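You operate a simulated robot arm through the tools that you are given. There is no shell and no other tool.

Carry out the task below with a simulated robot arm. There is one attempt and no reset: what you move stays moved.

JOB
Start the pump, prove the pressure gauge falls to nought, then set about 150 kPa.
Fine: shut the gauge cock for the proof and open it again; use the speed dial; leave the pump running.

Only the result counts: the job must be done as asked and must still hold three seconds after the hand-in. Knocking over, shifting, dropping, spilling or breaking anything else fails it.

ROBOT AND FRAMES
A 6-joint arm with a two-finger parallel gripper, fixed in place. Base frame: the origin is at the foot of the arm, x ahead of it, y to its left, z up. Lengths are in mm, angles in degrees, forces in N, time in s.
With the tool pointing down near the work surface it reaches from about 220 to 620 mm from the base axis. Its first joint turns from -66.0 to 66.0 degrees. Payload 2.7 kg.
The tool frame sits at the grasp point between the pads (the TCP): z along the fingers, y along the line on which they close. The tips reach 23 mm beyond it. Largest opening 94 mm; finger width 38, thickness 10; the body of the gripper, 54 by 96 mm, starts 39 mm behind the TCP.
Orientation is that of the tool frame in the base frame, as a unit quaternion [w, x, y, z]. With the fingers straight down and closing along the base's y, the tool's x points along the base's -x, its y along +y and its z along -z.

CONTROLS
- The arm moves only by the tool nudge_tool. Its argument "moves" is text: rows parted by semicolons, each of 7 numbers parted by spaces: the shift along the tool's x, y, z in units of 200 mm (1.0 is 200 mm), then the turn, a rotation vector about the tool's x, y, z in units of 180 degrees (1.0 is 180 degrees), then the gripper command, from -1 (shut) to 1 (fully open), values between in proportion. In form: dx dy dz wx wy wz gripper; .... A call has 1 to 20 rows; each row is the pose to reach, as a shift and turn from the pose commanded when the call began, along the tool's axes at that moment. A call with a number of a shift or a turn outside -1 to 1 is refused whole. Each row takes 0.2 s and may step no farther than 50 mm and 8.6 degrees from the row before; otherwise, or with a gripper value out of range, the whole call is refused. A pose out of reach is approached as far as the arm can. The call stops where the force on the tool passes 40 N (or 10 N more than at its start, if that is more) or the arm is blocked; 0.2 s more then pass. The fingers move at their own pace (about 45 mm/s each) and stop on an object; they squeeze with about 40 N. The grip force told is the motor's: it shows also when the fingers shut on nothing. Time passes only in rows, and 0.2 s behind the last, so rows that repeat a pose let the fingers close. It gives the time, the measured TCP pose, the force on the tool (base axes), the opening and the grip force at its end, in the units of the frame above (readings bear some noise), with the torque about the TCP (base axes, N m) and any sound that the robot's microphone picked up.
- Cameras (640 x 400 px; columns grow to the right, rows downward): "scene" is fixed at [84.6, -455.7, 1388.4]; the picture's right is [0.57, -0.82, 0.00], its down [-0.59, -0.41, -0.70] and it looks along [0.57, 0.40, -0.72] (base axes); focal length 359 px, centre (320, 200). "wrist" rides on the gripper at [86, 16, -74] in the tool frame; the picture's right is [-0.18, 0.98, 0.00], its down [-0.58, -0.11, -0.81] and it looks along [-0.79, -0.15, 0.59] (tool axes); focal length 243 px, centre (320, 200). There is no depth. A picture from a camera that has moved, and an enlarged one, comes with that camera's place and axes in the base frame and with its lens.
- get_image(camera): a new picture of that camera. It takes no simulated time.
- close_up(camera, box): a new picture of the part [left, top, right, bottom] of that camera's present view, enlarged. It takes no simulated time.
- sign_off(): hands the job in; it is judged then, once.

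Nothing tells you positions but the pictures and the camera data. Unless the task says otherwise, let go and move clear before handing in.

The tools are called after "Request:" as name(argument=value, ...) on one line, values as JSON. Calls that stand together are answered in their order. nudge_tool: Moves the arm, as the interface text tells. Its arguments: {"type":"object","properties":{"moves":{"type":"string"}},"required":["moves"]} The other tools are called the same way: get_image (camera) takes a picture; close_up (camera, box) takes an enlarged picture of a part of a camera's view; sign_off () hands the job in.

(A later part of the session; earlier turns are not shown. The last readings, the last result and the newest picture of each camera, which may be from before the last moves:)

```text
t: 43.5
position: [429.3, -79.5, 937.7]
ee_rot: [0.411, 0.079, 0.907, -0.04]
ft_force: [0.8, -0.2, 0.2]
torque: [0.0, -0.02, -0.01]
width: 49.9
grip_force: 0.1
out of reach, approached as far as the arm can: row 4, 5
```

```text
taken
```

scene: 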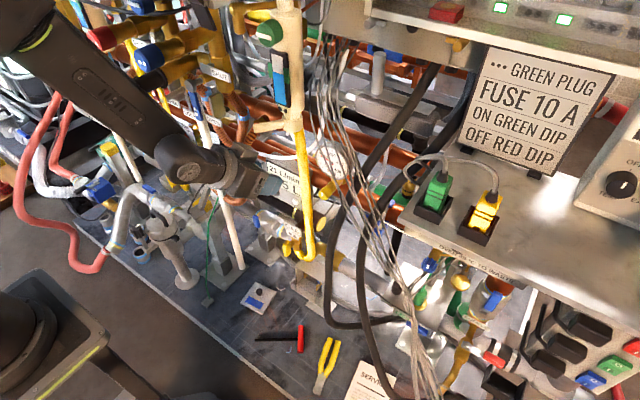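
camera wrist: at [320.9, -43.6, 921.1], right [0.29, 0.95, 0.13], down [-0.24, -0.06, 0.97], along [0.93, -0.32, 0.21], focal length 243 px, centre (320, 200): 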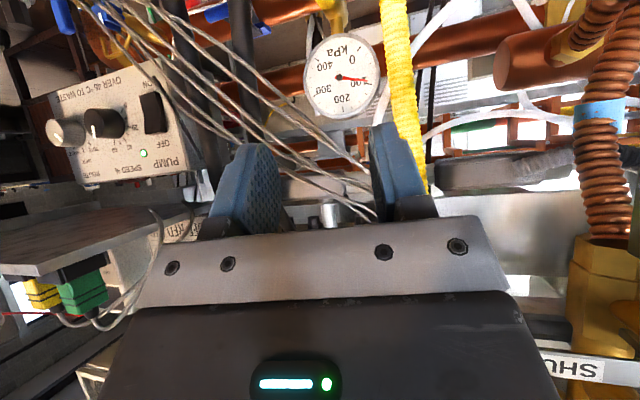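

I passed through the wrist's straight pose and now have about 49° pitch at azimuth -10.6°, with the gauge around 100 kPa. I'll carry on pitching to horizontal while moving toward (500,-91,850).

Request:
nudge_tool(moves="0.02 0 0.1 0 -0.045 0 0.06; 0.04 0 0.2 0 -0.09 0 0.06; 0.06 0.005 0.32 0 -0.135 0 0.06; 0.08 0.01 0.44 0 -0.18 0 0.06; 0.095 0.01 0.56 0 -0.225 0 0.06; 0.095 0.01 0.56 0 -0.23 0 0.06")

Request:
get_image(camera="wrist")

Request:
get_image(camera="scene")

```text
t: 44.9
position: [498.6, -90.5, 851.2]
ee_rot: [0.705, 0.06, 0.704, -0.066]
ft_force: [-0.4, -0.4, -0.5]
torque: [0.02, 0.0, 0.0]
width: 50.0
grip_force: 0.2
```

```text
taken
camera wrist: at [429.1, -62.2, 763.8], right [0.17, 0.97, 0.18], down [-0.81, 0.04, 0.58], along [0.56, -0.24, 0.8], focal length 243 px, centre (320, 200)
```

wrist: 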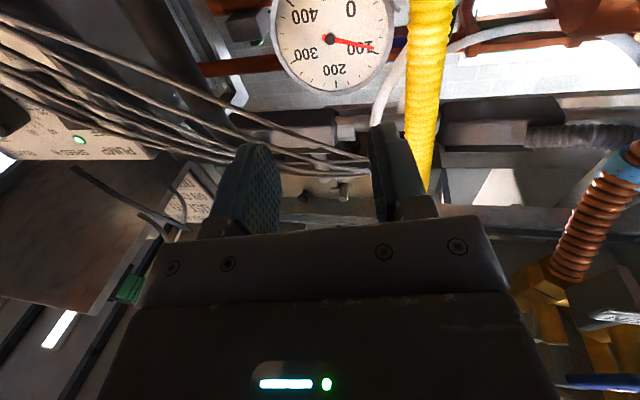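

```text
taken
```

scene: 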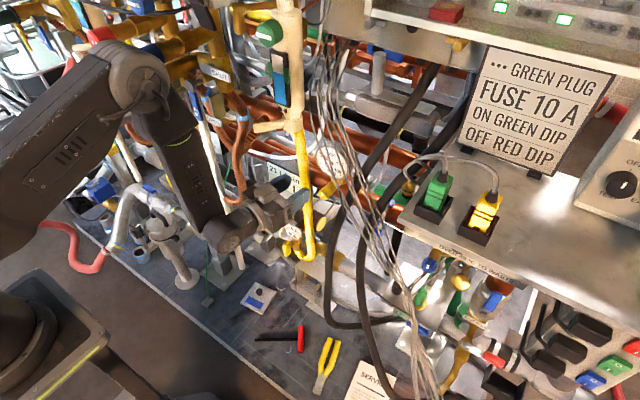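

Fully reachable now, with the tool horizontal and in the arm's plane. I'll lower to z≈764.5 and stage about 35 mm in front of the cap.

Request:
nudge_tool(moves="0.1 0 0.04 0 0 0 0.06; 0.22 0 0.09 0 0 0 0.06; 0.33 0 0.14 0 0 0 0.06; 0.435 0.003 0.17 0 0 0 0.06; 0.435 0.003 0.17 0 0 0 0.06")

Request:
close_up(camera="wrist", box=[200, 0, 440, 240])

Request:
close_up(camera="scene", box=[270, 140, 370, 240])

```text
t: 46.1
position: [534.8, -95.6, 763.0]
ee_rot: [0.704, 0.061, 0.704, -0.066]
ft_force: [0.3, -0.6, -1.0]
torque: [-0.02, 0.01, 0.0]
width: 49.9
grip_force: 0.1
```

```text
1.67 times, centred on (320, 120) of wrist
camera zoom: at [463.7, -68.0, 675.9], right [0.17, 0.97, 0.18], down [-0.81, 0.04, 0.58], along [0.56, -0.24, 0.79], focal length 404 px, centre (320, 333)
```

zoom: 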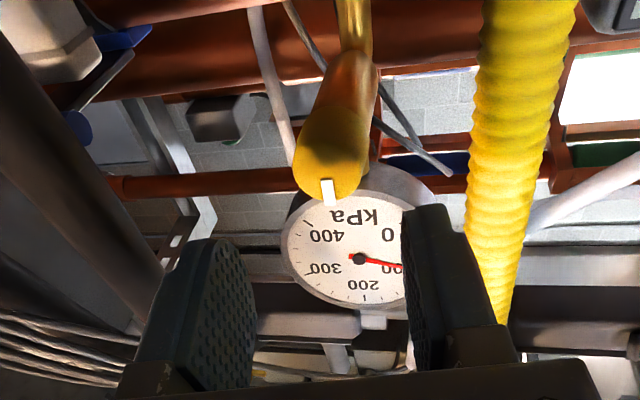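

```text
4.00 times, centred on (320, 190) of scene
camera zoom: at [84.6, -455.7, 1388.4], right [0.57, -0.82, 0.0], down [-0.59, -0.41, -0.7], along [0.57, 0.4, -0.72], focal length 1437 px, centre (320, 240)
```

zoom: 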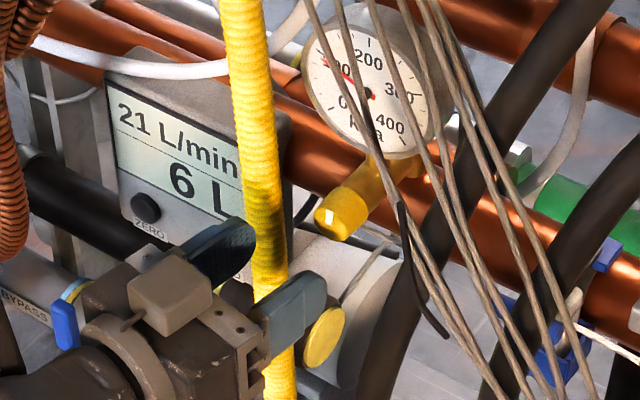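

The cap sits between the open fingers. I'll straighten the tool to point along +x, the cap's axis, and centre on y≈-106.

Request:
nudge_tool(moves="-0.003 -0.02 0.03 -0.025 0 0 0.06; -0.0075 -0.044 0.059 -0.055 0 0 0.06; -0.0075 -0.044 0.059 -0.055 0 0 0.06")

Request:
close_up(camera="wrist", box=[200, 0, 440, 240])

Request:
close_up(camera="scene", box=[270, 140, 370, 240])

```text
t: 46.9
position: [543.9, -107.6, 764.4]
ee_rot: [0.707, -0.002, 0.707, -0.004]
ft_force: [-0.3, -0.5, -0.6]
torque: [0.02, -0.02, 0.04]
width: 49.7
grip_force: 0.0
```

```text
1.67 times, centred on (320, 120) of wrist
camera zoom: at [469.6, -91.7, 677.7], right [0.0, 0.98, 0.18], down [-0.81, -0.1, 0.58], along [0.59, -0.14, 0.79], focal length 404 px, centre (320, 333)
```

zoom: 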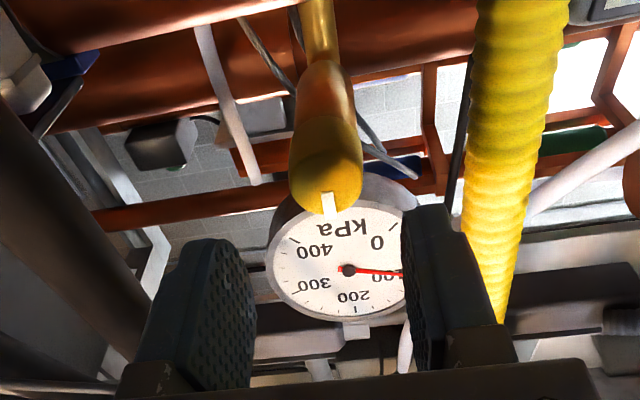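

```text
4.00 times, centred on (320, 190) of scene
camera zoom: at [84.5, -455.7, 1388.4], right [0.57, -0.82, 0.0], down [-0.59, -0.41, -0.7], along [0.57, 0.4, -0.72], focal length 1437 px, centre (320, 240)
```

zoom: 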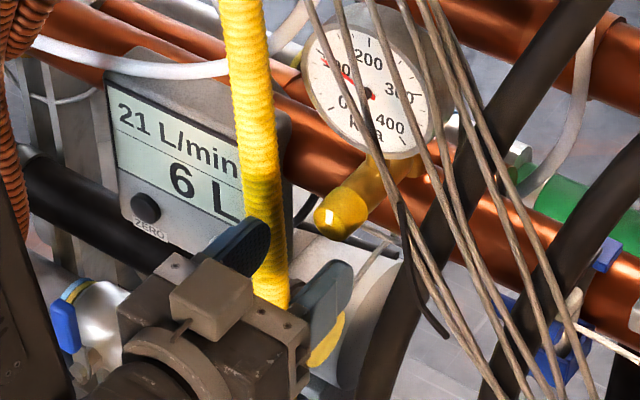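

Aligned. I'll advance so the fingers straddle the cap.

Request:
nudge_tool(moves="0 0.005 0.08 0 0 0 0.06; 0 0.01 0.15 0 0 0 0.06; 0 0.01 0.19 0 0 0 0.06; 0 0.01 0.22 0 0 0 0.06; 0 0.01 0.22 0 0 0 0.06")

Request:
close_up(camera="wrist", box=[200, 0, 440, 240])

Request:
close_up(camera="scene", box=[280, 140, 380, 240])

```text
t: 48.1
position: [588.2, -104.7, 765.2]
ee_rot: [0.707, -0.001, 0.707, -0.005]
ft_force: [0.8, -0.8, -0.1]
torque: [0.01, -0.03, -0.01]
width: 49.7
grip_force: 0.0
```

```text
1.67 times, centred on (320, 120) of wrist
camera zoom: at [514.0, -90.1, 677.8], right [0.01, 0.98, 0.18], down [-0.81, -0.1, 0.58], along [0.59, -0.14, 0.79], focal length 404 px, centre (320, 333)
```

zoom: 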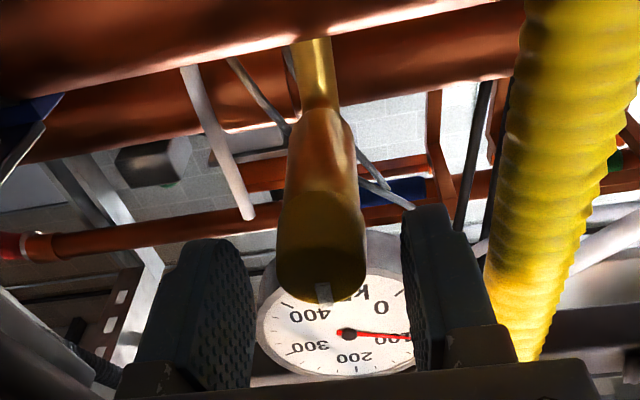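

```text
4.00 times, centred on (330, 190) of scene
camera zoom: at [84.6, -455.7, 1388.4], right [0.57, -0.82, 0.0], down [-0.59, -0.41, -0.7], along [0.57, 0.4, -0.72], focal length 1437 px, centre (280, 240)
```

zoom: 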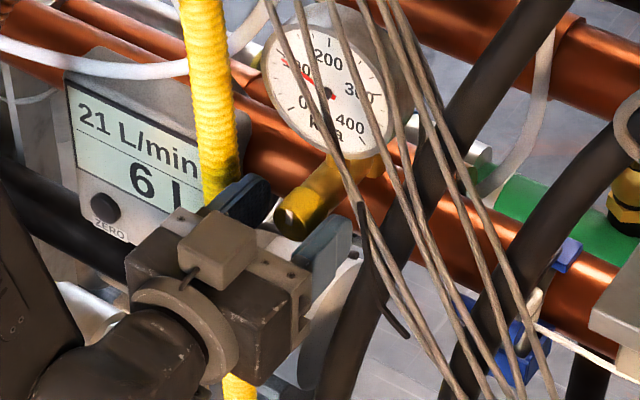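

The cap is between the pads, so I'll close on it.

Request:
nudge_tool(moves="0 -0.002 0 0 0 0 -0.3; 0 -0.002 0 0 0 0 -0.6; 0 -0.002 0 0 0 0 -0.6; 0 -0.002 0 0 0 0 -0.6; 0 -0.002 0 0 0 0 -0.6")

Request:
close_up(camera="wrist", box=[200, 0, 440, 240])

```text
t: 49.3
position: [588.4, -104.6, 765.2]
ee_rot: [0.707, -0.004, 0.707, -0.002]
ft_force: [-1.0, 16.2, -0.6]
torque: [0.05, -0.21, 0.4]
width: 27.3
grip_force: 44.7
```

```text
1.67 times, centred on (320, 120) of wrist
camera zoom: at [513.5, -89.5, 678.0], right [0.0, 0.98, 0.18], down [-0.81, -0.1, 0.58], along [0.59, -0.14, 0.79], focal length 404 px, centre (320, 333)
```

zoom: 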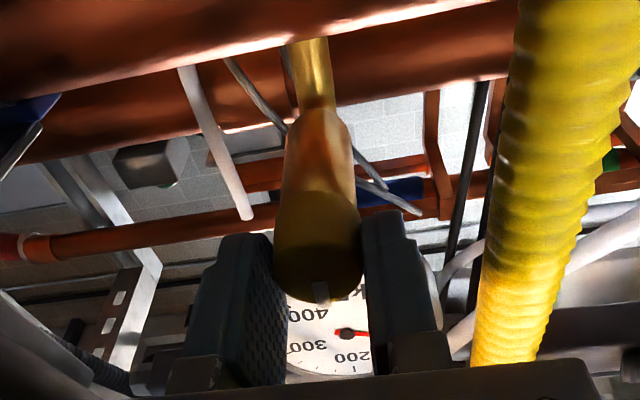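

It's gripped at 27 mm with some sideways load (16 N), so I'll shift slightly to relieve that and then start turning clockwise.

Request:
nudge_tool(moves="0 0.008 0 0 0 0 -0.6; 0 0.008 0 0 0 0 -0.6")

```text
t: 49.9
position: [589.3, -104.7, 765.3]
ee_rot: [0.706, -0.002, 0.708, -0.005]
ft_force: [8.2, 7.0, -7.3]
torque: [-0.02, -0.45, 0.63]
width: 27.3
grip_force: 44.9
```

Request:
nudge_tool(moves="0 0.004 0 0 0 0.03 -0.6; 0 0.004 0 0 0 0.06 -0.6; 0 0.004 0 0 0 0.09 -0.6; 0 0.004 0 0 0 0.12 -0.6")

Request:
close_up(camera="wrist", box=[200, 0, 440, 240])

Request:
close_up(camera="scene", box=[300, 130, 370, 200])

```text
t: 50.9
position: [587.7, -105.8, 765.5]
ee_rot: [0.695, 0.134, 0.694, 0.127]
ft_force: [-0.3, -9.9, -2.4]
torque: [-0.03, 0.7, 0.48]
width: 27.1
grip_force: 45.3
```

```text
1.67 times, centred on (320, 120) of wrist
camera zoom: at [513.9, -58.9, 689.6], right [0.01, 0.85, 0.53], down [-0.81, -0.3, 0.5], along [0.59, -0.43, 0.68], focal length 404 px, centre (320, 333)
```

zoom: 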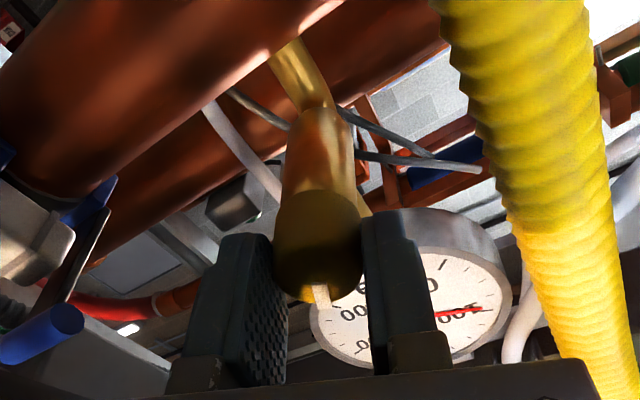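

```text
5.71 times, centred on (335, 165) of scene
camera zoom: at [84.6, -455.9, 1388.3], right [0.57, -0.82, 0.0], down [-0.59, -0.41, -0.7], along [0.57, 0.4, -0.72], focal length 2052 px, centre (234, 400)
```

zoom: 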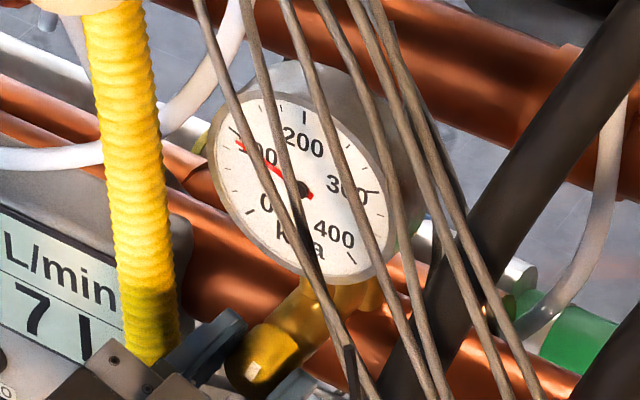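

The cap turns with the gripper (its mark keeps its place relative to the fingers) at little torque. I'll continue to a quarter turn.

Request:
nudge_tool(moves="0 0 0 0 0 0.043 -0.6; 0 0 0 0 0 0.086 -0.6; 0 0 0 0 0 0.129 -0.6; 0 0 0 0 0 0.172 -0.6; 0 0 0 0 0 0.215 -0.6; 0 0 0 0 0 0.258 -0.6; 0 0 0 0 0 0.301 -0.6; 0 0 0 0 0 0.344 -0.6; 0 0 0 0 0 0.38 -0.6; 0 0 0 0 0 0.38 -0.6")

Request:
get_image(camera="wrist")

Request:
close_up(camera="scene", box=[290, 130, 380, 220])

```text
t: 51.8
position: [587.1, -106.9, 763.3]
ee_rot: [0.643, 0.299, 0.643, 0.289]
ft_force: [11.9, -4.5, -7.8]
torque: [-0.02, -0.4, 0.17]
width: 27.5
grip_force: 44.7
stopped in row 4: the force on the tool passed its limit at 42 N (the readings are from after the stop); the commanded pose is now the measured one
```

```text
taken
camera wrist: at [514.1, -30.4, 719.5], right [0.01, 0.5, 0.86], down [-0.81, -0.5, 0.3], along [0.58, -0.7, 0.4], focal length 243 px, centre (320, 200)
```

wrist: 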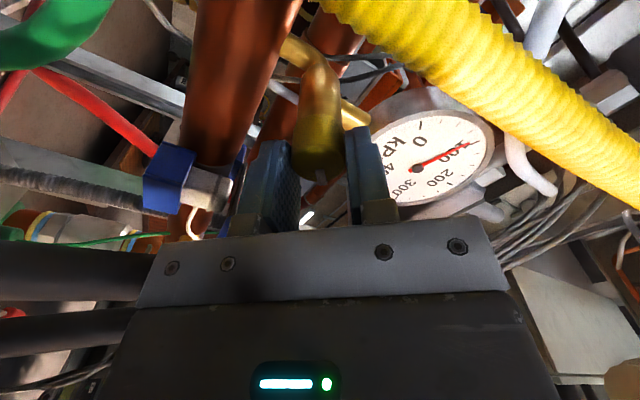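

```text
4.44 times, centred on (335, 175) of scene
camera zoom: at [85.0, -455.8, 1388.4], right [0.57, -0.82, 0.0], down [-0.59, -0.41, -0.7], along [0.57, 0.4, -0.72], focal length 1596 px, centre (253, 311)
```

zoom: 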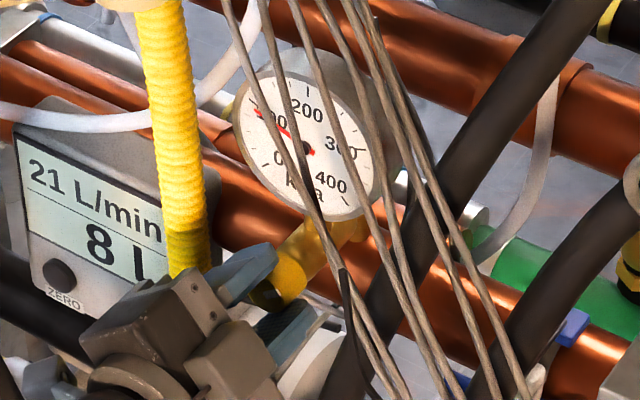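

It stopped on sideways load (42 N) because I'm slightly off the cap's axis after about 49°. I'll shift a millimetre to relieve it and carry on in smaller steps.

Request:
nudge_tool(moves="0 -0.006 0.004 0 0 0 -0.6; 0 -0.008 0.004 0 0 0.03 -0.6; 0 -0.009 0.004 0 0 0.06 -0.6; 0 -0.01 0.004 0 0 0.09 -0.6")

Request:
close_up(camera="scene", box=[290, 130, 380, 220])

```text
t: 52.8
position: [587.5, -107.4, 762.8]
ee_rot: [0.596, 0.385, 0.594, 0.379]
ft_force: [-7.5, 2.2, 3.1]
torque: [0.01, -0.17, 1.08]
width: 27.1
grip_force: 44.7
```

```text
4.44 times, centred on (335, 175) of scene
camera zoom: at [84.4, -455.6, 1388.5], right [0.57, -0.82, 0.0], down [-0.59, -0.41, -0.7], along [0.57, 0.4, -0.72], focal length 1596 px, centre (253, 311)
```

zoom: 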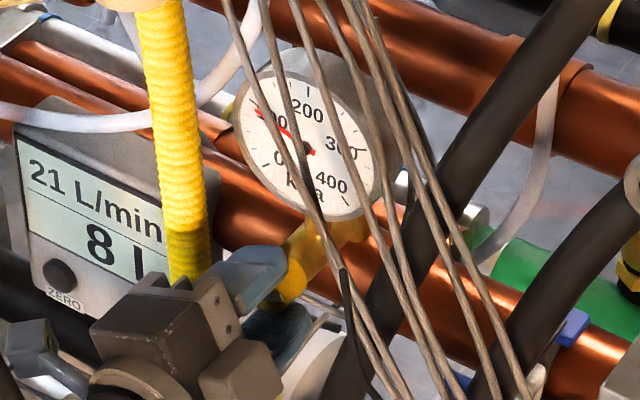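

Request:
nudge_tool(moves="0 -0.001 0 0 0 0.03 -0.6; 0 -0.002 0 0 0 0.06 -0.6; 0 -0.003 0 0 0 0.09 -0.6; 0 -0.003 0 0 0 0.115 -0.6; 0 -0.003 0 0 0 0.135 -0.6")

Request:
close_up(camera="scene", box=[290, 130, 380, 220])

Request:
get_image(camera="wrist")

```text
t: 54.0
position: [586.1, -107.9, 761.1]
ee_rot: [0.504, 0.503, 0.5, 0.494]
ft_force: [-14.0, 6.4, 1.3]
torque: [-0.29, -0.35, 1.06]
width: 27.3
grip_force: 45.2
```

```text
4.44 times, centred on (335, 175) of scene
camera zoom: at [84.2, -455.5, 1388.5], right [0.57, -0.82, 0.0], down [-0.59, -0.41, -0.7], along [0.57, 0.4, -0.72], focal length 1596 px, centre (253, 311)
```

zoom: 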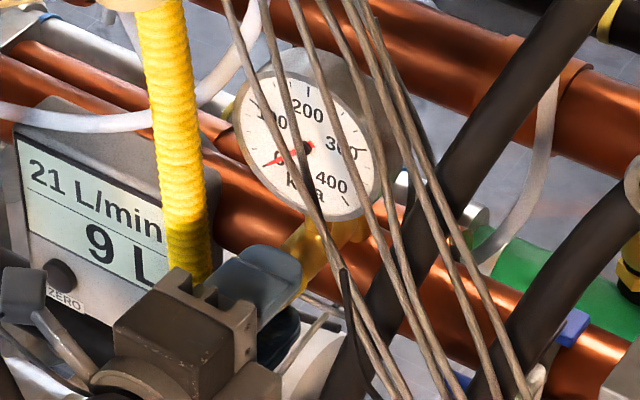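

```text
taken
camera wrist: at [514.6, -20.6, 777.5], right [0.0, -0.18, 0.98], down [-0.81, -0.57, -0.1], along [0.58, -0.8, -0.15], focal length 243 px, centre (320, 200)
```

wrist: 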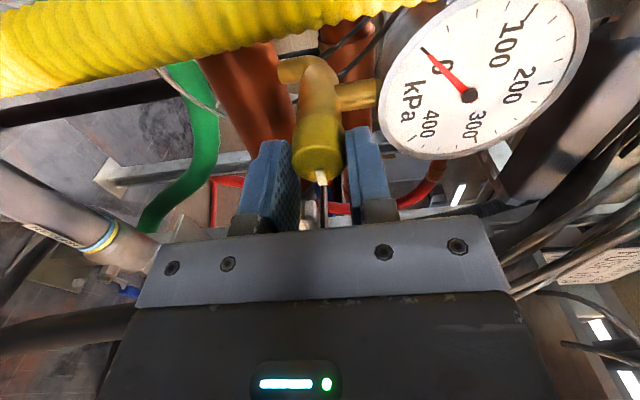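

The gauge is dropping now that the cock is shut at a quarter turn. I'll hold here to let it settle and prove nought.

Request:
nudge_tool(moves="0 0 0 0 0 0 -0.6; 0 0 0 0 0 0 -0.6; 0 0 0 0 0 0 -0.6; 0 0 0 0 0 0 -0.6; 0 0 0 0 0 0 -0.6; 0 0 0 0 0 0 -0.6; 0 0 0 0 0 0 -0.6; 0 0 0 0 0 0 -0.6; 0 0 0 0 0 0 -0.6; 0 0 0 0 0 0 -0.6")

Request:
close_up(camera="scene", box=[300, 130, 370, 200])

Request:
close_up(camera="wrist", box=[360, 0, 600, 170])

```text
t: 56.2
position: [588.9, -108.5, 762.3]
ee_rot: [0.503, 0.503, 0.501, 0.493]
ft_force: [-18.9, 9.9, -5.8]
torque: [-0.11, -0.36, -0.04]
width: 27.5
grip_force: 44.7
```

```text
5.71 times, centred on (335, 165) of scene
camera zoom: at [84.3, -455.5, 1388.5], right [0.57, -0.82, 0.0], down [-0.59, -0.41, -0.7], along [0.57, 0.4, -0.72], focal length 2052 px, centre (234, 400)
```

zoom: 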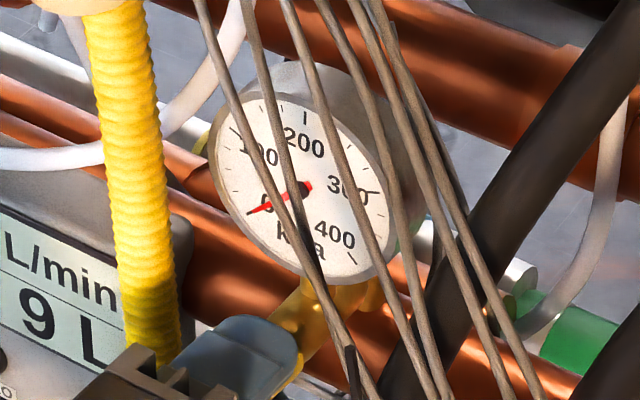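

```text
2.35 times, centred on (480, 85) of wrist
camera zoom: at [514.6, -20.7, 777.5], right [0.0, -0.18, 0.98], down [-0.81, -0.57, -0.1], along [0.58, -0.8, -0.15], focal length 571 px, centre (-56, 471)
```

zoom: 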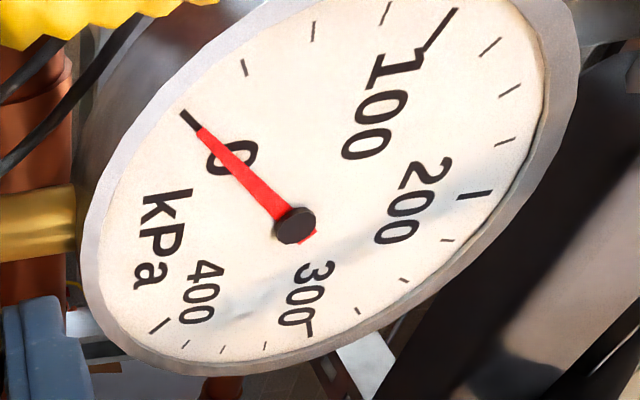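

The gauge reads exactly 0 with the cock shut and the pump running, so the proof is done. Now I'll turn the cock back to open.

Request:
nudge_tool(moves="0.004 0.001 0 0 0 -0.03 -0.6; 0.008 0.002 0 0 0 -0.065 -0.6; 0.01 0.003 0 0 0 -0.1 -0.6; 0.012 0.003 0 0 0 -0.14 -0.6; 0.013 0.004 0 0 0 -0.18 -0.6; 0.014 0.004 0 0 0 -0.22 -0.6; 0.014 0.004 0 0 0 -0.26 -0.6")

Request:
close_up(camera="scene", box=[300, 130, 370, 200])

```text
t: 57.8
position: [588.4, -106.9, 764.5]
ee_rot: [0.66, 0.263, 0.657, 0.252]
ft_force: [-18.4, -15.2, 2.8]
torque: [-0.01, -1.1, -0.02]
width: 27.2
grip_force: 44.8
```

```text
5.71 times, centred on (335, 165) of scene
camera zoom: at [84.1, -456.0, 1388.4], right [0.57, -0.82, 0.0], down [-0.59, -0.41, -0.7], along [0.57, 0.4, -0.72], focal length 2052 px, centre (234, 400)
```

zoom: 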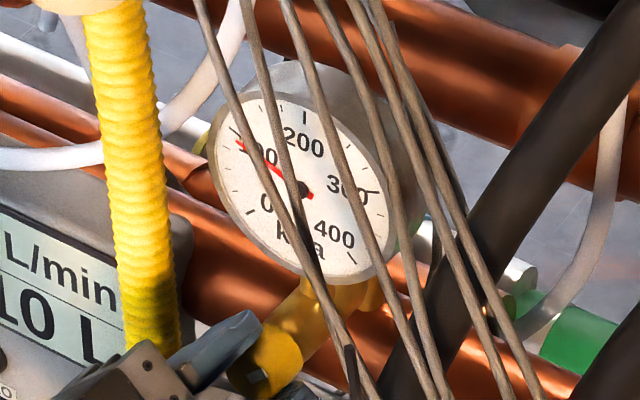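

The gauge is back near 95. I'll finish turning the cock to fully open.

Request:
nudge_tool(moves="0 -0.005 -0.004 0 0 -0.02 -0.6; 0 -0.006 -0.005 0 0 -0.06 -0.6; 0 -0.006 -0.005 0 0 -0.1 -0.6; 0 -0.006 -0.005 0 0 -0.14 -0.6; 0 -0.006 -0.005 0 0 -0.18 -0.6; 0 -0.006 -0.005 0 0 -0.22 -0.6; 0 -0.006 -0.005 0 0 -0.245 -0.6")

Request:
close_up(camera="wrist", box=[200, 0, 440, 240])

Request:
close_up(camera="scene", box=[300, 130, 370, 200])

```text
t: 59.4
position: [587.7, -105.0, 764.8]
ee_rot: [0.708, -0.005, 0.706, -0.011]
ft_force: [-8.0, 3.9, 20.6]
torque: [0.47, -0.96, 0.46]
width: 27.4
grip_force: 44.6
```

```text
1.67 times, centred on (320, 120) of wrist
camera zoom: at [514.2, -90.3, 677.0], right [0.01, 0.99, 0.16], down [-0.81, -0.09, 0.58], along [0.59, -0.13, 0.8], focal length 404 px, centre (320, 333)
```

zoom: 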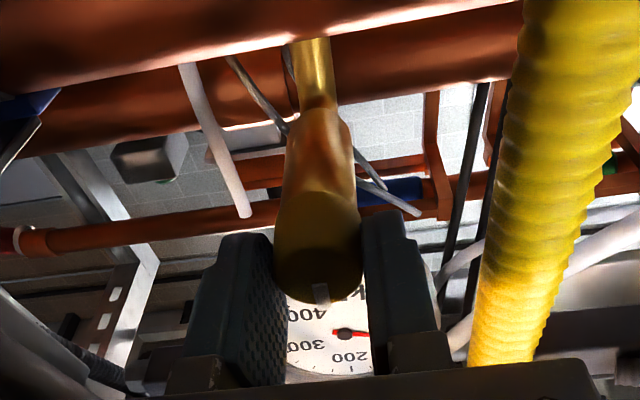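

```text
5.71 times, centred on (335, 165) of scene
camera zoom: at [84.0, -455.5, 1388.5], right [0.57, -0.82, 0.0], down [-0.59, -0.41, -0.7], along [0.57, 0.4, -0.72], focal length 2052 px, centre (234, 400)
```

zoom: 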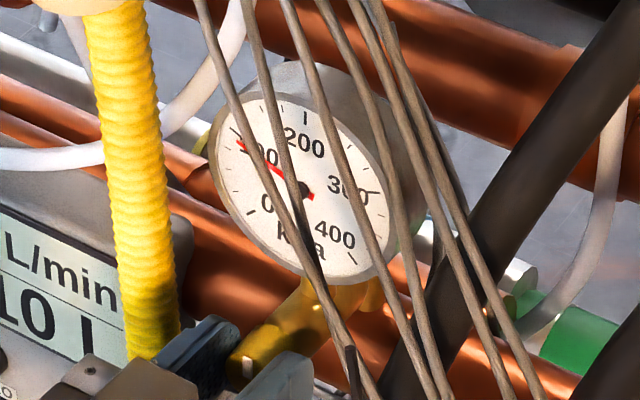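

The cock is back at its open stop with the mark up. I'll release it and back straight out.

Request:
nudge_tool(moves="0 0 0 0 0 0.008 -0.2; 0 0 0 0 0 0.008 0.06; 0 0 0 0 0 0.008 0.06; 0 0 0 0 0 0.008 0.06; 0 0 -0.07 0 0 0.008 0.06; 0 0 -0.15 0 0 0.008 0.06; 0 0 -0.22 0 0 0.008 0.06; 0 0 -0.22 0 0 0.008 0.06")

Request:
close_up(camera="wrist", box=[200, 0, 440, 240])

Request:
close_up(camera="scene", box=[290, 130, 370, 210])

```text
t: 61.2
position: [543.6, -105.0, 763.5]
ee_rot: [0.705, 0.005, 0.709, -0.003]
ft_force: [-0.4, 0.7, -0.6]
torque: [0.03, 0.02, -0.01]
width: 49.8
grip_force: 0.1
```

```text
1.67 times, centred on (320, 120) of wrist
camera zoom: at [468.8, -88.8, 676.8], right [0.01, 0.98, 0.19], down [-0.81, -0.1, 0.58], along [0.59, -0.16, 0.79], focal length 404 px, centre (320, 333)
```

zoom: 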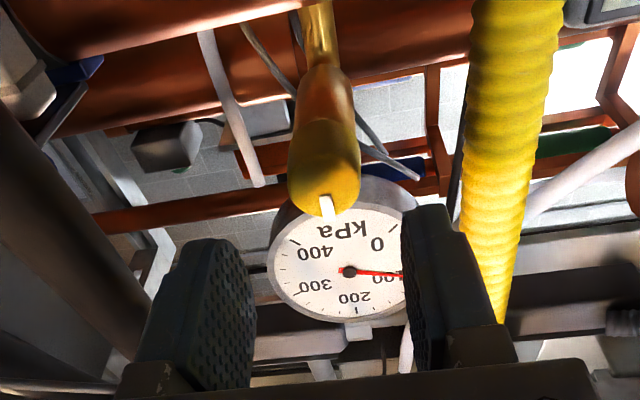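

```text
5.00 times, centred on (330, 170) of scene
camera zoom: at [84.6, -455.7, 1388.4], right [0.57, -0.82, 0.0], down [-0.59, -0.41, -0.7], along [0.57, 0.4, -0.72], focal length 1796 px, centre (270, 350)
```

zoom: 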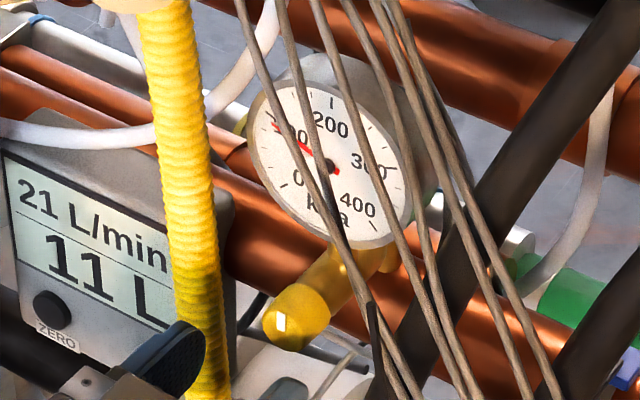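

The cock is open, its mark is back where it began, and the gauge reads about 95 kPa. Next I need the speed dial. I'll stay in this better wrist posture, pull back radially, and swing the whole arm to the right with the tool pointing outward, keeping well inside the wires.

Request:
nudge_tool(moves="-0.02 0.01 -0.1 0.01 0 0 0.06; -0.06 0.03 -0.2 0.03 0 0 0.06; -0.12 0.05 -0.3 0.05 0 0 0.06; -0.18 0.075 -0.41 0.061 0 0 0.06; -0.18 0.075 -0.41 0.061 0 0 0.06")

Request:
get_image(camera="scene")

Request:
get_image(camera="wrist")

```text
t: 62.4
position: [462.1, -89.5, 800.8]
ee_rot: [0.701, 0.073, 0.705, -0.072]
ft_force: [0.2, -0.6, 0.0]
torque: [0.02, -0.02, 0.02]
width: 49.7
grip_force: 0.1
```

```text
taken
```

scene: 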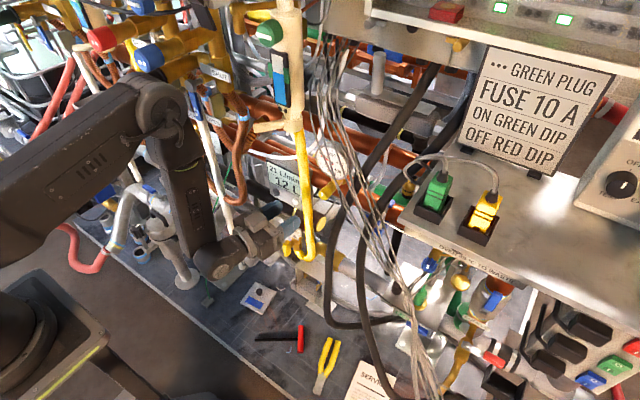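

```text
taken
camera wrist: at [392.3, -59.5, 712.9], right [0.2, 0.96, 0.19], down [-0.81, 0.06, 0.59], along [0.55, -0.27, 0.79], focal length 243 px, centre (320, 200)
```

wrist: 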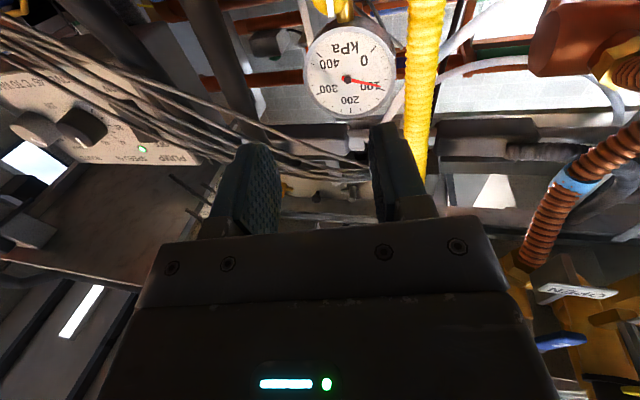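

This is reachable. Now I'll swing right about the base in two arcs, keeping r≈470 and rising to z≈845.

Request:
nudge_tool(moves="-0.04 -0.21 -0.01 0.029 0 0 0.06; -0.08 -0.42 -0.038 0.0575 0 0 0.06; -0.12 -0.63 -0.086 0.086 0 0 0.06; -0.17 -0.82 -0.148 0.1135 0 0 0.06; -0.2 -0.955 -0.2035 0.1333 0 0 0.06; -0.2 -0.955 -0.2035 0.1333 0 0 0.06")

Request:
get_image(camera="scene")

Request:
get_image(camera="wrist")

```text
t: 63.8
position: [383.5, -268.2, 839.1]
ee_rot: [0.671, 0.217, 0.675, -0.216]
ft_force: [0.1, 0.0, 0.3]
torque: [-0.01, 0.02, 0.0]
width: 49.6
grip_force: 0.1
```

```text
taken
```

scene: 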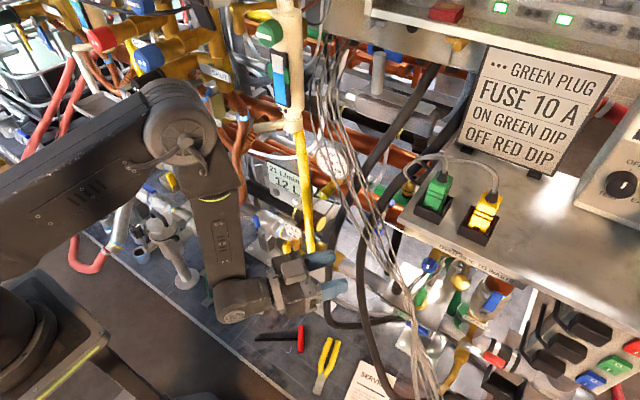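

```text
taken
camera wrist: at [330.8, -210.4, 753.5], right [0.57, 0.8, 0.18], down [-0.72, 0.38, 0.59], along [0.4, -0.47, 0.79], focal length 243 px, centre (320, 200)
```

wrist: 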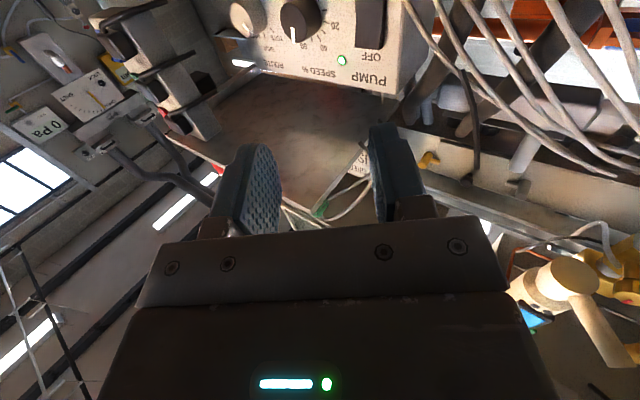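

The swing worked. Next I'll move to the right in front of the panel while yawing the tool back toward straight ahead.

Request:
nudge_tool(moves="-0.01 -0.14 0.093 -0.02 0 0 0.06; -0.02 -0.27 0.186 -0.04 0 0 0.06; -0.03 -0.41 0.28 -0.062 0 0 0.06; -0.035 -0.545 0.373 -0.083 0 0 0.06; -0.035 -0.545 0.373 -0.083 0 0 0.06")

Request:
get_image(camera="wrist")

Request:
get_image(camera="scene")

```text
t: 65.0
position: [380.1, -400.6, 846.6]
ee_rot: [0.694, 0.127, 0.697, -0.126]
ft_force: [0.5, -0.2, 0.1]
torque: [-0.02, 0.01, -0.02]
width: 49.7
grip_force: 0.0
```

```text
taken
camera wrist: at [314.9, -359.6, 760.7], right [0.35, 0.92, 0.18], down [-0.79, 0.18, 0.59], along [0.5, -0.35, 0.79], focal length 243 px, centre (320, 200)
```

wrist: 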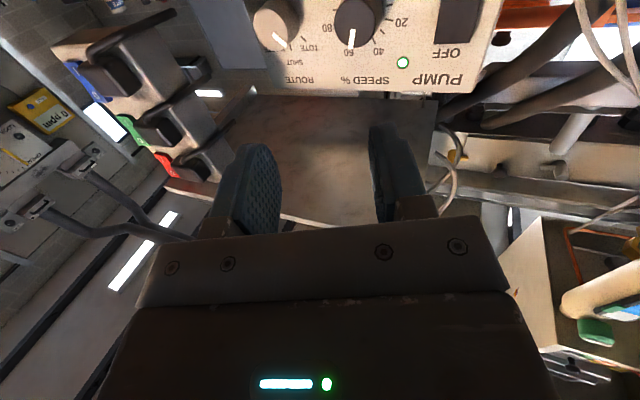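

```text
taken
```

scene: 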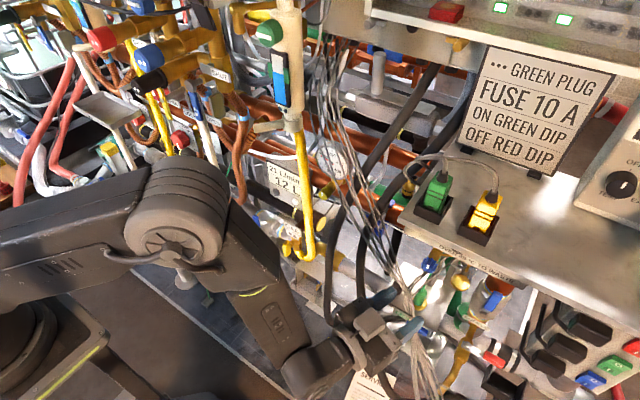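

Request:
nudge_tool(moves="-0.001 0.005 0.15 -0.03 0 0 0.2; -0.003 0.01 0.3 -0.06 0 0 0.28; -0.005 0.018 0.44 -0.09 0 0 0.28; -0.0075 0.025 0.578 -0.1145 0 0 0.28; -0.0075 0.025 0.578 -0.1145 0 0 0.28")

Request:
get_image(camera="wrist")

Request:
close_up(camera="scene", box=[300, 130, 480, 330])

```text
t: 66.2
position: [490.5, -438.0, 846.6]
ee_rot: [0.706, 0.001, 0.708, 0.0]
ft_force: [-0.1, -0.2, -0.7]
torque: [-0.02, 0.0, 0.0]
width: 60.2
grip_force: 0.1
```

```text
taken
camera wrist: at [415.5, -420.8, 759.8], right [0.0, 0.98, 0.19], down [-0.8, -0.11, 0.58], along [0.6, -0.15, 0.79], focal length 243 px, centre (320, 200)
```

wrist: 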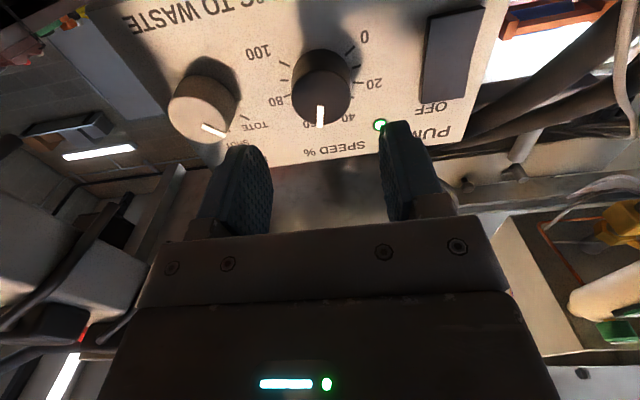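

```text
2.00 times, centred on (390, 230) of scene
camera zoom: at [84.6, -455.7, 1388.4], right [0.57, -0.82, 0.0], down [-0.59, -0.41, -0.7], along [0.57, 0.4, -0.72], focal length 718 px, centre (180, 140)
```

zoom: 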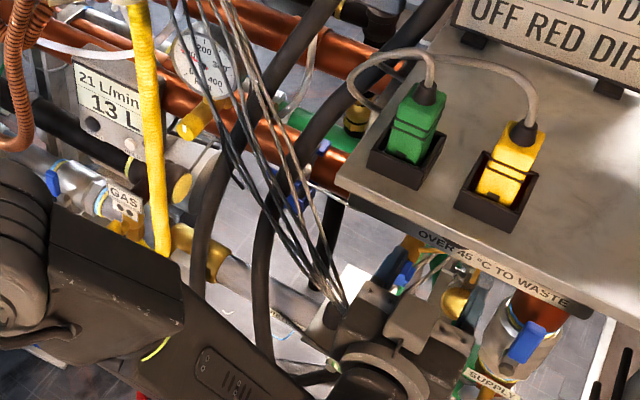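

I'm in front of the SPEED dial, with its centre at about (y -437, z 850). I'll pre-roll the tool about -35° so the clockwise turn ends near zero roll.

Request:
nudge_tool(moves="-0.01 0.003 0.02 0 0 -0.045 0.28; -0.017 0.005 0.05 0 0 -0.09 0.28; -0.017 0.005 0.07 0 0 -0.135 0.28; -0.017 0.005 0.07 0 0 -0.18 0.28; -0.017 0.005 0.07 0 0 -0.195 0.28; -0.017 0.005 0.07 0 0 -0.195 0.28")

Request:
get_image(camera="wrist")

```text
t: 67.6
position: [504.8, -436.2, 850.1]
ee_rot: [0.673, -0.211, 0.676, -0.214]
ft_force: [0.3, 0.1, 0.3]
torque: [0.0, -0.01, 0.01]
width: 60.3
grip_force: 0.1
```

```text
taken
camera wrist: at [429.5, -472.5, 769.5], right [0.0, 0.91, -0.41], down [-0.8, 0.25, 0.54], along [0.6, 0.33, 0.73], focal length 243 px, centre (320, 200)
```

wrist: 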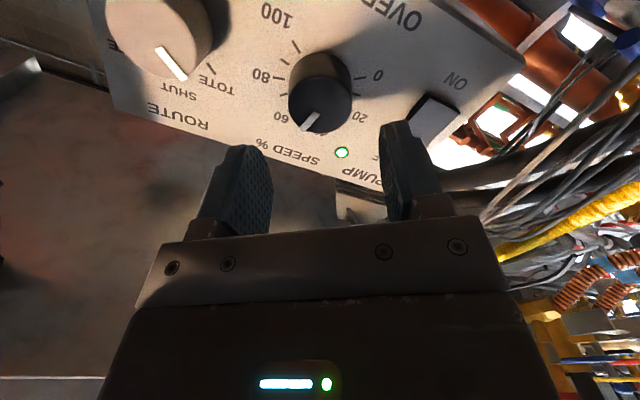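

Reachable. The dial is centred between the pads, so I'll advance over it.

Request:
nudge_tool(moves="0 -0.002 0.1 0 0 0 0.28; 0 -0.003 0.19 0 0 0 0.28; 0 -0.003 0.25 0 0 0 0.28; 0 -0.003 0.28 0 0 0 0.28; 0 -0.003 0.28 0 0 0 0.28")

Request:
get_image(camera="wrist")

Request:
close_up(camera="wrist", box=[200, 0, 440, 240])

```text
t: 68.8
position: [560.2, -436.4, 848.6]
ee_rot: [0.673, -0.212, 0.676, -0.213]
ft_force: [-0.4, 0.1, -0.1]
torque: [0.01, -0.02, -0.01]
width: 60.5
grip_force: 0.0
```

```text
taken
camera wrist: at [485.5, -473.1, 769.1], right [0.0, 0.91, -0.41], down [-0.8, 0.25, 0.54], along [0.6, 0.33, 0.73], focal length 243 px, centre (320, 200)
```

wrist: 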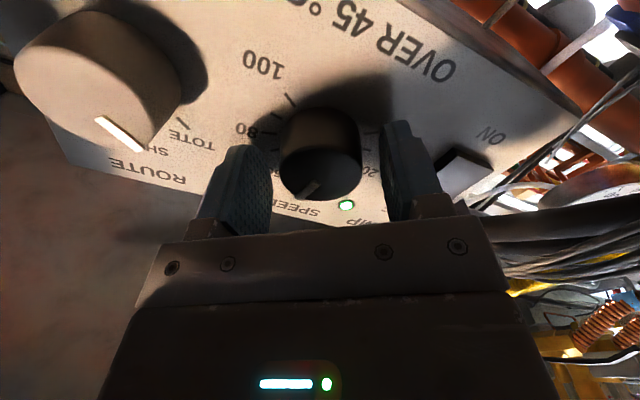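

```text
1.67 times, centred on (320, 120) of wrist
camera zoom: at [485.5, -473.1, 769.1], right [0.0, 0.91, -0.41], down [-0.8, 0.25, 0.54], along [0.6, 0.33, 0.73], focal length 404 px, centre (320, 333)
```

zoom: 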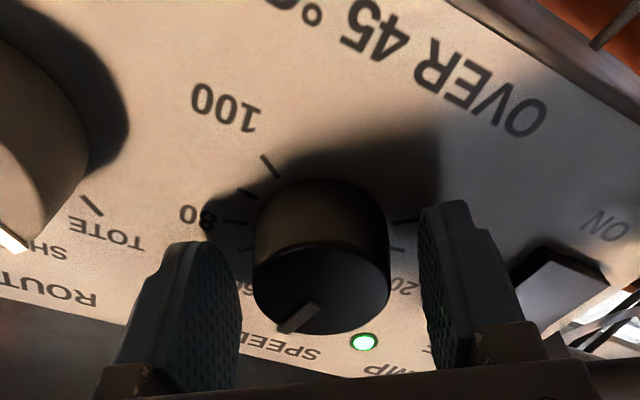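

The knob is between the pads, so I'll close on it.

Request:
nudge_tool(moves="0 -0.004 0 0 0 0 0; 0 -0.004 0 0 0 0 -0.4; 0 -0.004 0 0 0 0 -0.4; 0 -0.004 0 0 0 0 -0.4")

Request:
close_up(camera="wrist", box=[200, 0, 440, 240])

Request:
close_up(camera="scene", box=[300, 130, 370, 200])

```text
t: 69.8
position: [561.0, -435.8, 848.4]
ee_rot: [0.673, -0.213, 0.676, -0.211]
ft_force: [-1.5, 7.3, -2.1]
torque: [-0.01, -0.55, 0.17]
width: 41.5
grip_force: 45.1
```

```text
1.67 times, centred on (320, 120) of wrist
camera zoom: at [485.9, -472.6, 768.6], right [0.0, 0.91, -0.41], down [-0.8, 0.24, 0.54], along [0.6, 0.33, 0.73], focal length 404 px, centre (320, 333)
```

zoom: 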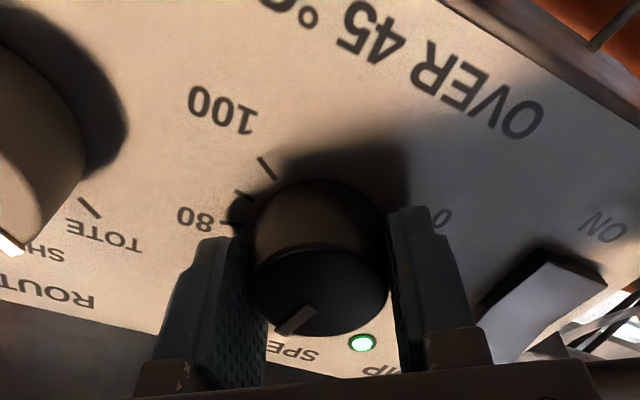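

```text
5.71 times, centred on (335, 165) of scene
camera zoom: at [84.6, -455.6, 1388.5], right [0.57, -0.82, 0.0], down [-0.59, -0.41, -0.7], along [0.57, 0.4, -0.72], focal length 2052 px, centre (234, 400)
```

zoom: 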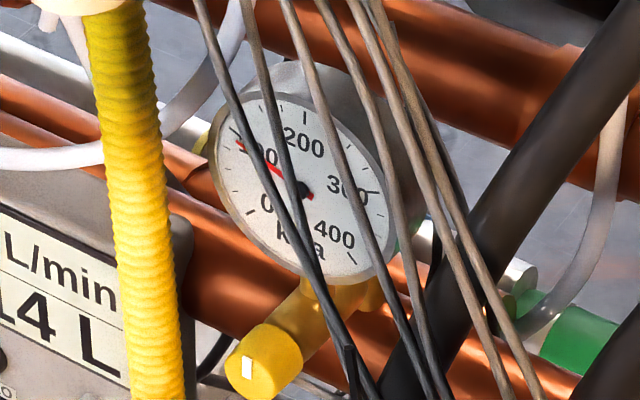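

Gripped. I'll turn it clockwise about 25° and read the gauge.

Request:
nudge_tool(moves="0 0.002 0 0 0 0.035 -0.4; 0 0.002 0 0 0 0.07 -0.4; 0 0.002 0 0 0 0.105 -0.4; 0 0.002 0 0 0 0.14 -0.4; 0 0.002 0 0 0 0.14 -0.4; 0 0.002 0 0 0 0.14 -0.4; 0 0.002 0 0 0 0.14 -0.4; 0 0.002 0 0 0 0.14 -0.4; 0 0.002 0 0 0 0.14 -0.4; 0 0.002 0 0 0 0.14 -0.4; 0 0.002 0 0 0 0.14 -0.4; 0 0.002 0 0 0 0.14 -0.4")

Request:
close_up(camera="wrist", box=[200, 0, 440, 240])

Request:
close_up(camera="scene", box=[300, 130, 370, 200])

```text
t: 72.4
position: [561.2, -436.7, 849.3]
ee_rot: [0.702, -0.06, 0.707, -0.06]
ft_force: [18.6, 2.9, -11.4]
torque: [0.0, 0.92, -0.3]
width: 41.1
grip_force: 44.9
```

```text
1.67 times, centred on (320, 120) of wrist
camera zoom: at [485.8, -435.5, 761.1], right [0.0, 1.0, 0.02], down [-0.8, -0.01, 0.6], along [0.6, -0.01, 0.8], focal length 404 px, centre (320, 333)
```

zoom: 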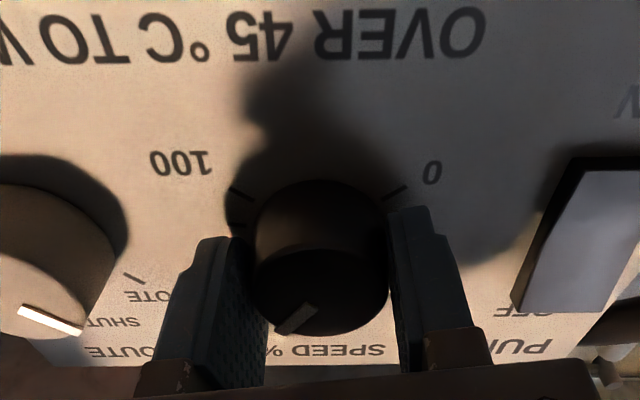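

```text
5.71 times, centred on (335, 165) of scene
camera zoom: at [85.2, -455.8, 1388.4], right [0.57, -0.82, 0.0], down [-0.59, -0.41, -0.7], along [0.57, 0.4, -0.72], focal length 2052 px, centre (234, 400)
```

zoom: 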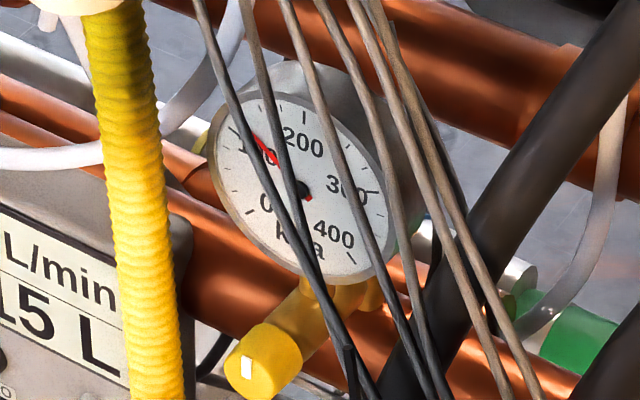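

The gauge rose to about 120 kPa, which fits pressure going as speed squared, so about 20° more should give 150. I'll turn that much and wait for it to settle.

Request:
nudge_tool(moves="0 0 0.002 0 0 0.03 -0.4; 0 0 0.003 0 0 0.06 -0.4; 0 0 0.003 0 0 0.09 -0.4; 0 0 0.003 0 0 0.108 -0.4; 0 0 0.003 0 0 0.108 -0.4; 0 0 0.003 0 0 0.108 -0.4; 0 0 0.003 0 0 0.108 -0.4; 0 0 0.003 0 0 0.108 -0.4; 0 0 0.003 0 0 0.108 -0.4; 0 0 0.003 0 0 0.108 -0.4; 0 0 0.003 0 0 0.108 -0.4; 0 0 0.003 0 0 0.108 -0.4; 0 0 0.003 0 0 0.108 -0.4; 0 0 0.003 0 0 0.108 -0.4; 0 0 0.003 0 0 0.108 -0.4; 0 0 0.003 0 0 0.108 -0.4")

Request:
close_up(camera="scene", box=[315, 140, 355, 180])

Request:
close_up(camera="wrist", box=[200, 0, 440, 240])

```text
t: 75.8
position: [560.6, -437.6, 849.8]
ee_rot: [0.703, 0.062, 0.706, 0.058]
ft_force: [-8.6, 2.3, -13.3]
torque: [0.02, -0.09, 0.32]
width: 41.0
grip_force: 45.3
```

```text
10.00 times, centred on (335, 160) of scene
camera zoom: at [84.6, -455.8, 1388.4], right [0.57, -0.82, 0.0], down [-0.59, -0.41, -0.7], along [0.57, 0.4, -0.72], focal length 3592 px, centre (170, 600)
```

zoom: 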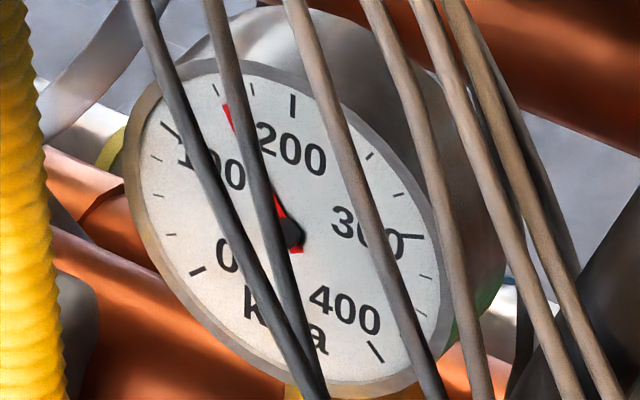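

```text
1.67 times, centred on (320, 120) of wrist
camera zoom: at [485.9, -406.5, 766.6], right [0.0, 0.94, 0.35], down [-0.8, -0.2, 0.56], along [0.59, -0.28, 0.75], focal length 404 px, centre (320, 333)
```

zoom: 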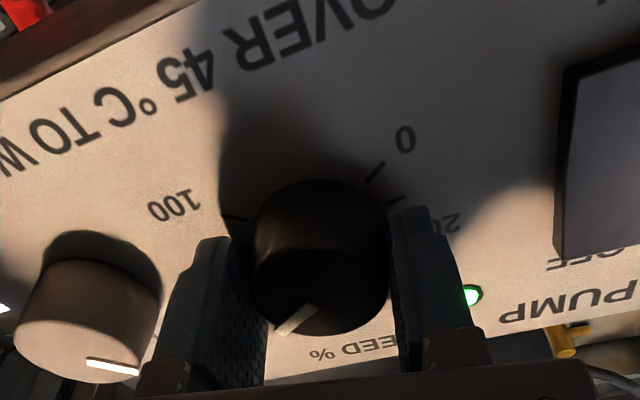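

The needle sits on the 150 tick. I'll release the knob gently, back straight out, and re-read.

Request:
nudge_tool(moves="0 0 0 0 0 0 0; 0 0 0 0 0 0 0.28; 0 0 0 0 0 0 0.28; 0 0 0 0 0 0 0.28; 0 0 -0.08 0 0 0 0.28; 0 0 -0.2 0 0 0 0.28; 0 0 -0.33 0 0 0 0.28; 0 0 -0.33 0 0 0 0.28")

Request:
close_up(camera="scene", box=[315, 140, 355, 180])

Request:
get_image(camera="wrist")

Request:
get_image(camera="scene")

```text
t: 77.6
position: [494.5, -436.7, 850.6]
ee_rot: [0.703, 0.06, 0.706, 0.059]
ft_force: [-0.1, 0.0, 0.5]
torque: [0.0, 0.0, 0.01]
width: 60.3
grip_force: 0.1
```

```text
10.00 times, centred on (335, 160) of scene
camera zoom: at [84.5, -455.7, 1388.4], right [0.57, -0.82, 0.0], down [-0.59, -0.41, -0.7], along [0.57, 0.4, -0.72], focal length 3592 px, centre (170, 600)
```

zoom: 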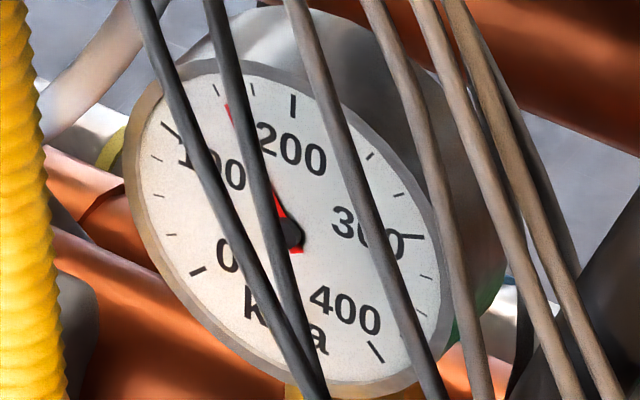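

```text
taken
camera wrist: at [419.9, -405.7, 767.7], right [0.0, 0.94, 0.35], down [-0.8, -0.2, 0.56], along [0.59, -0.28, 0.75], focal length 243 px, centre (320, 200)
```

wrist: 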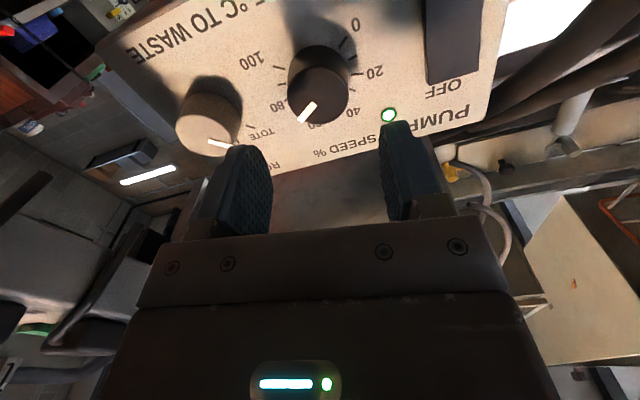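

```text
taken
```

scene: 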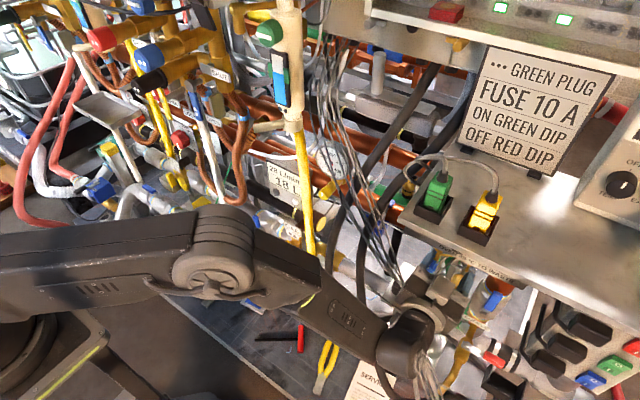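

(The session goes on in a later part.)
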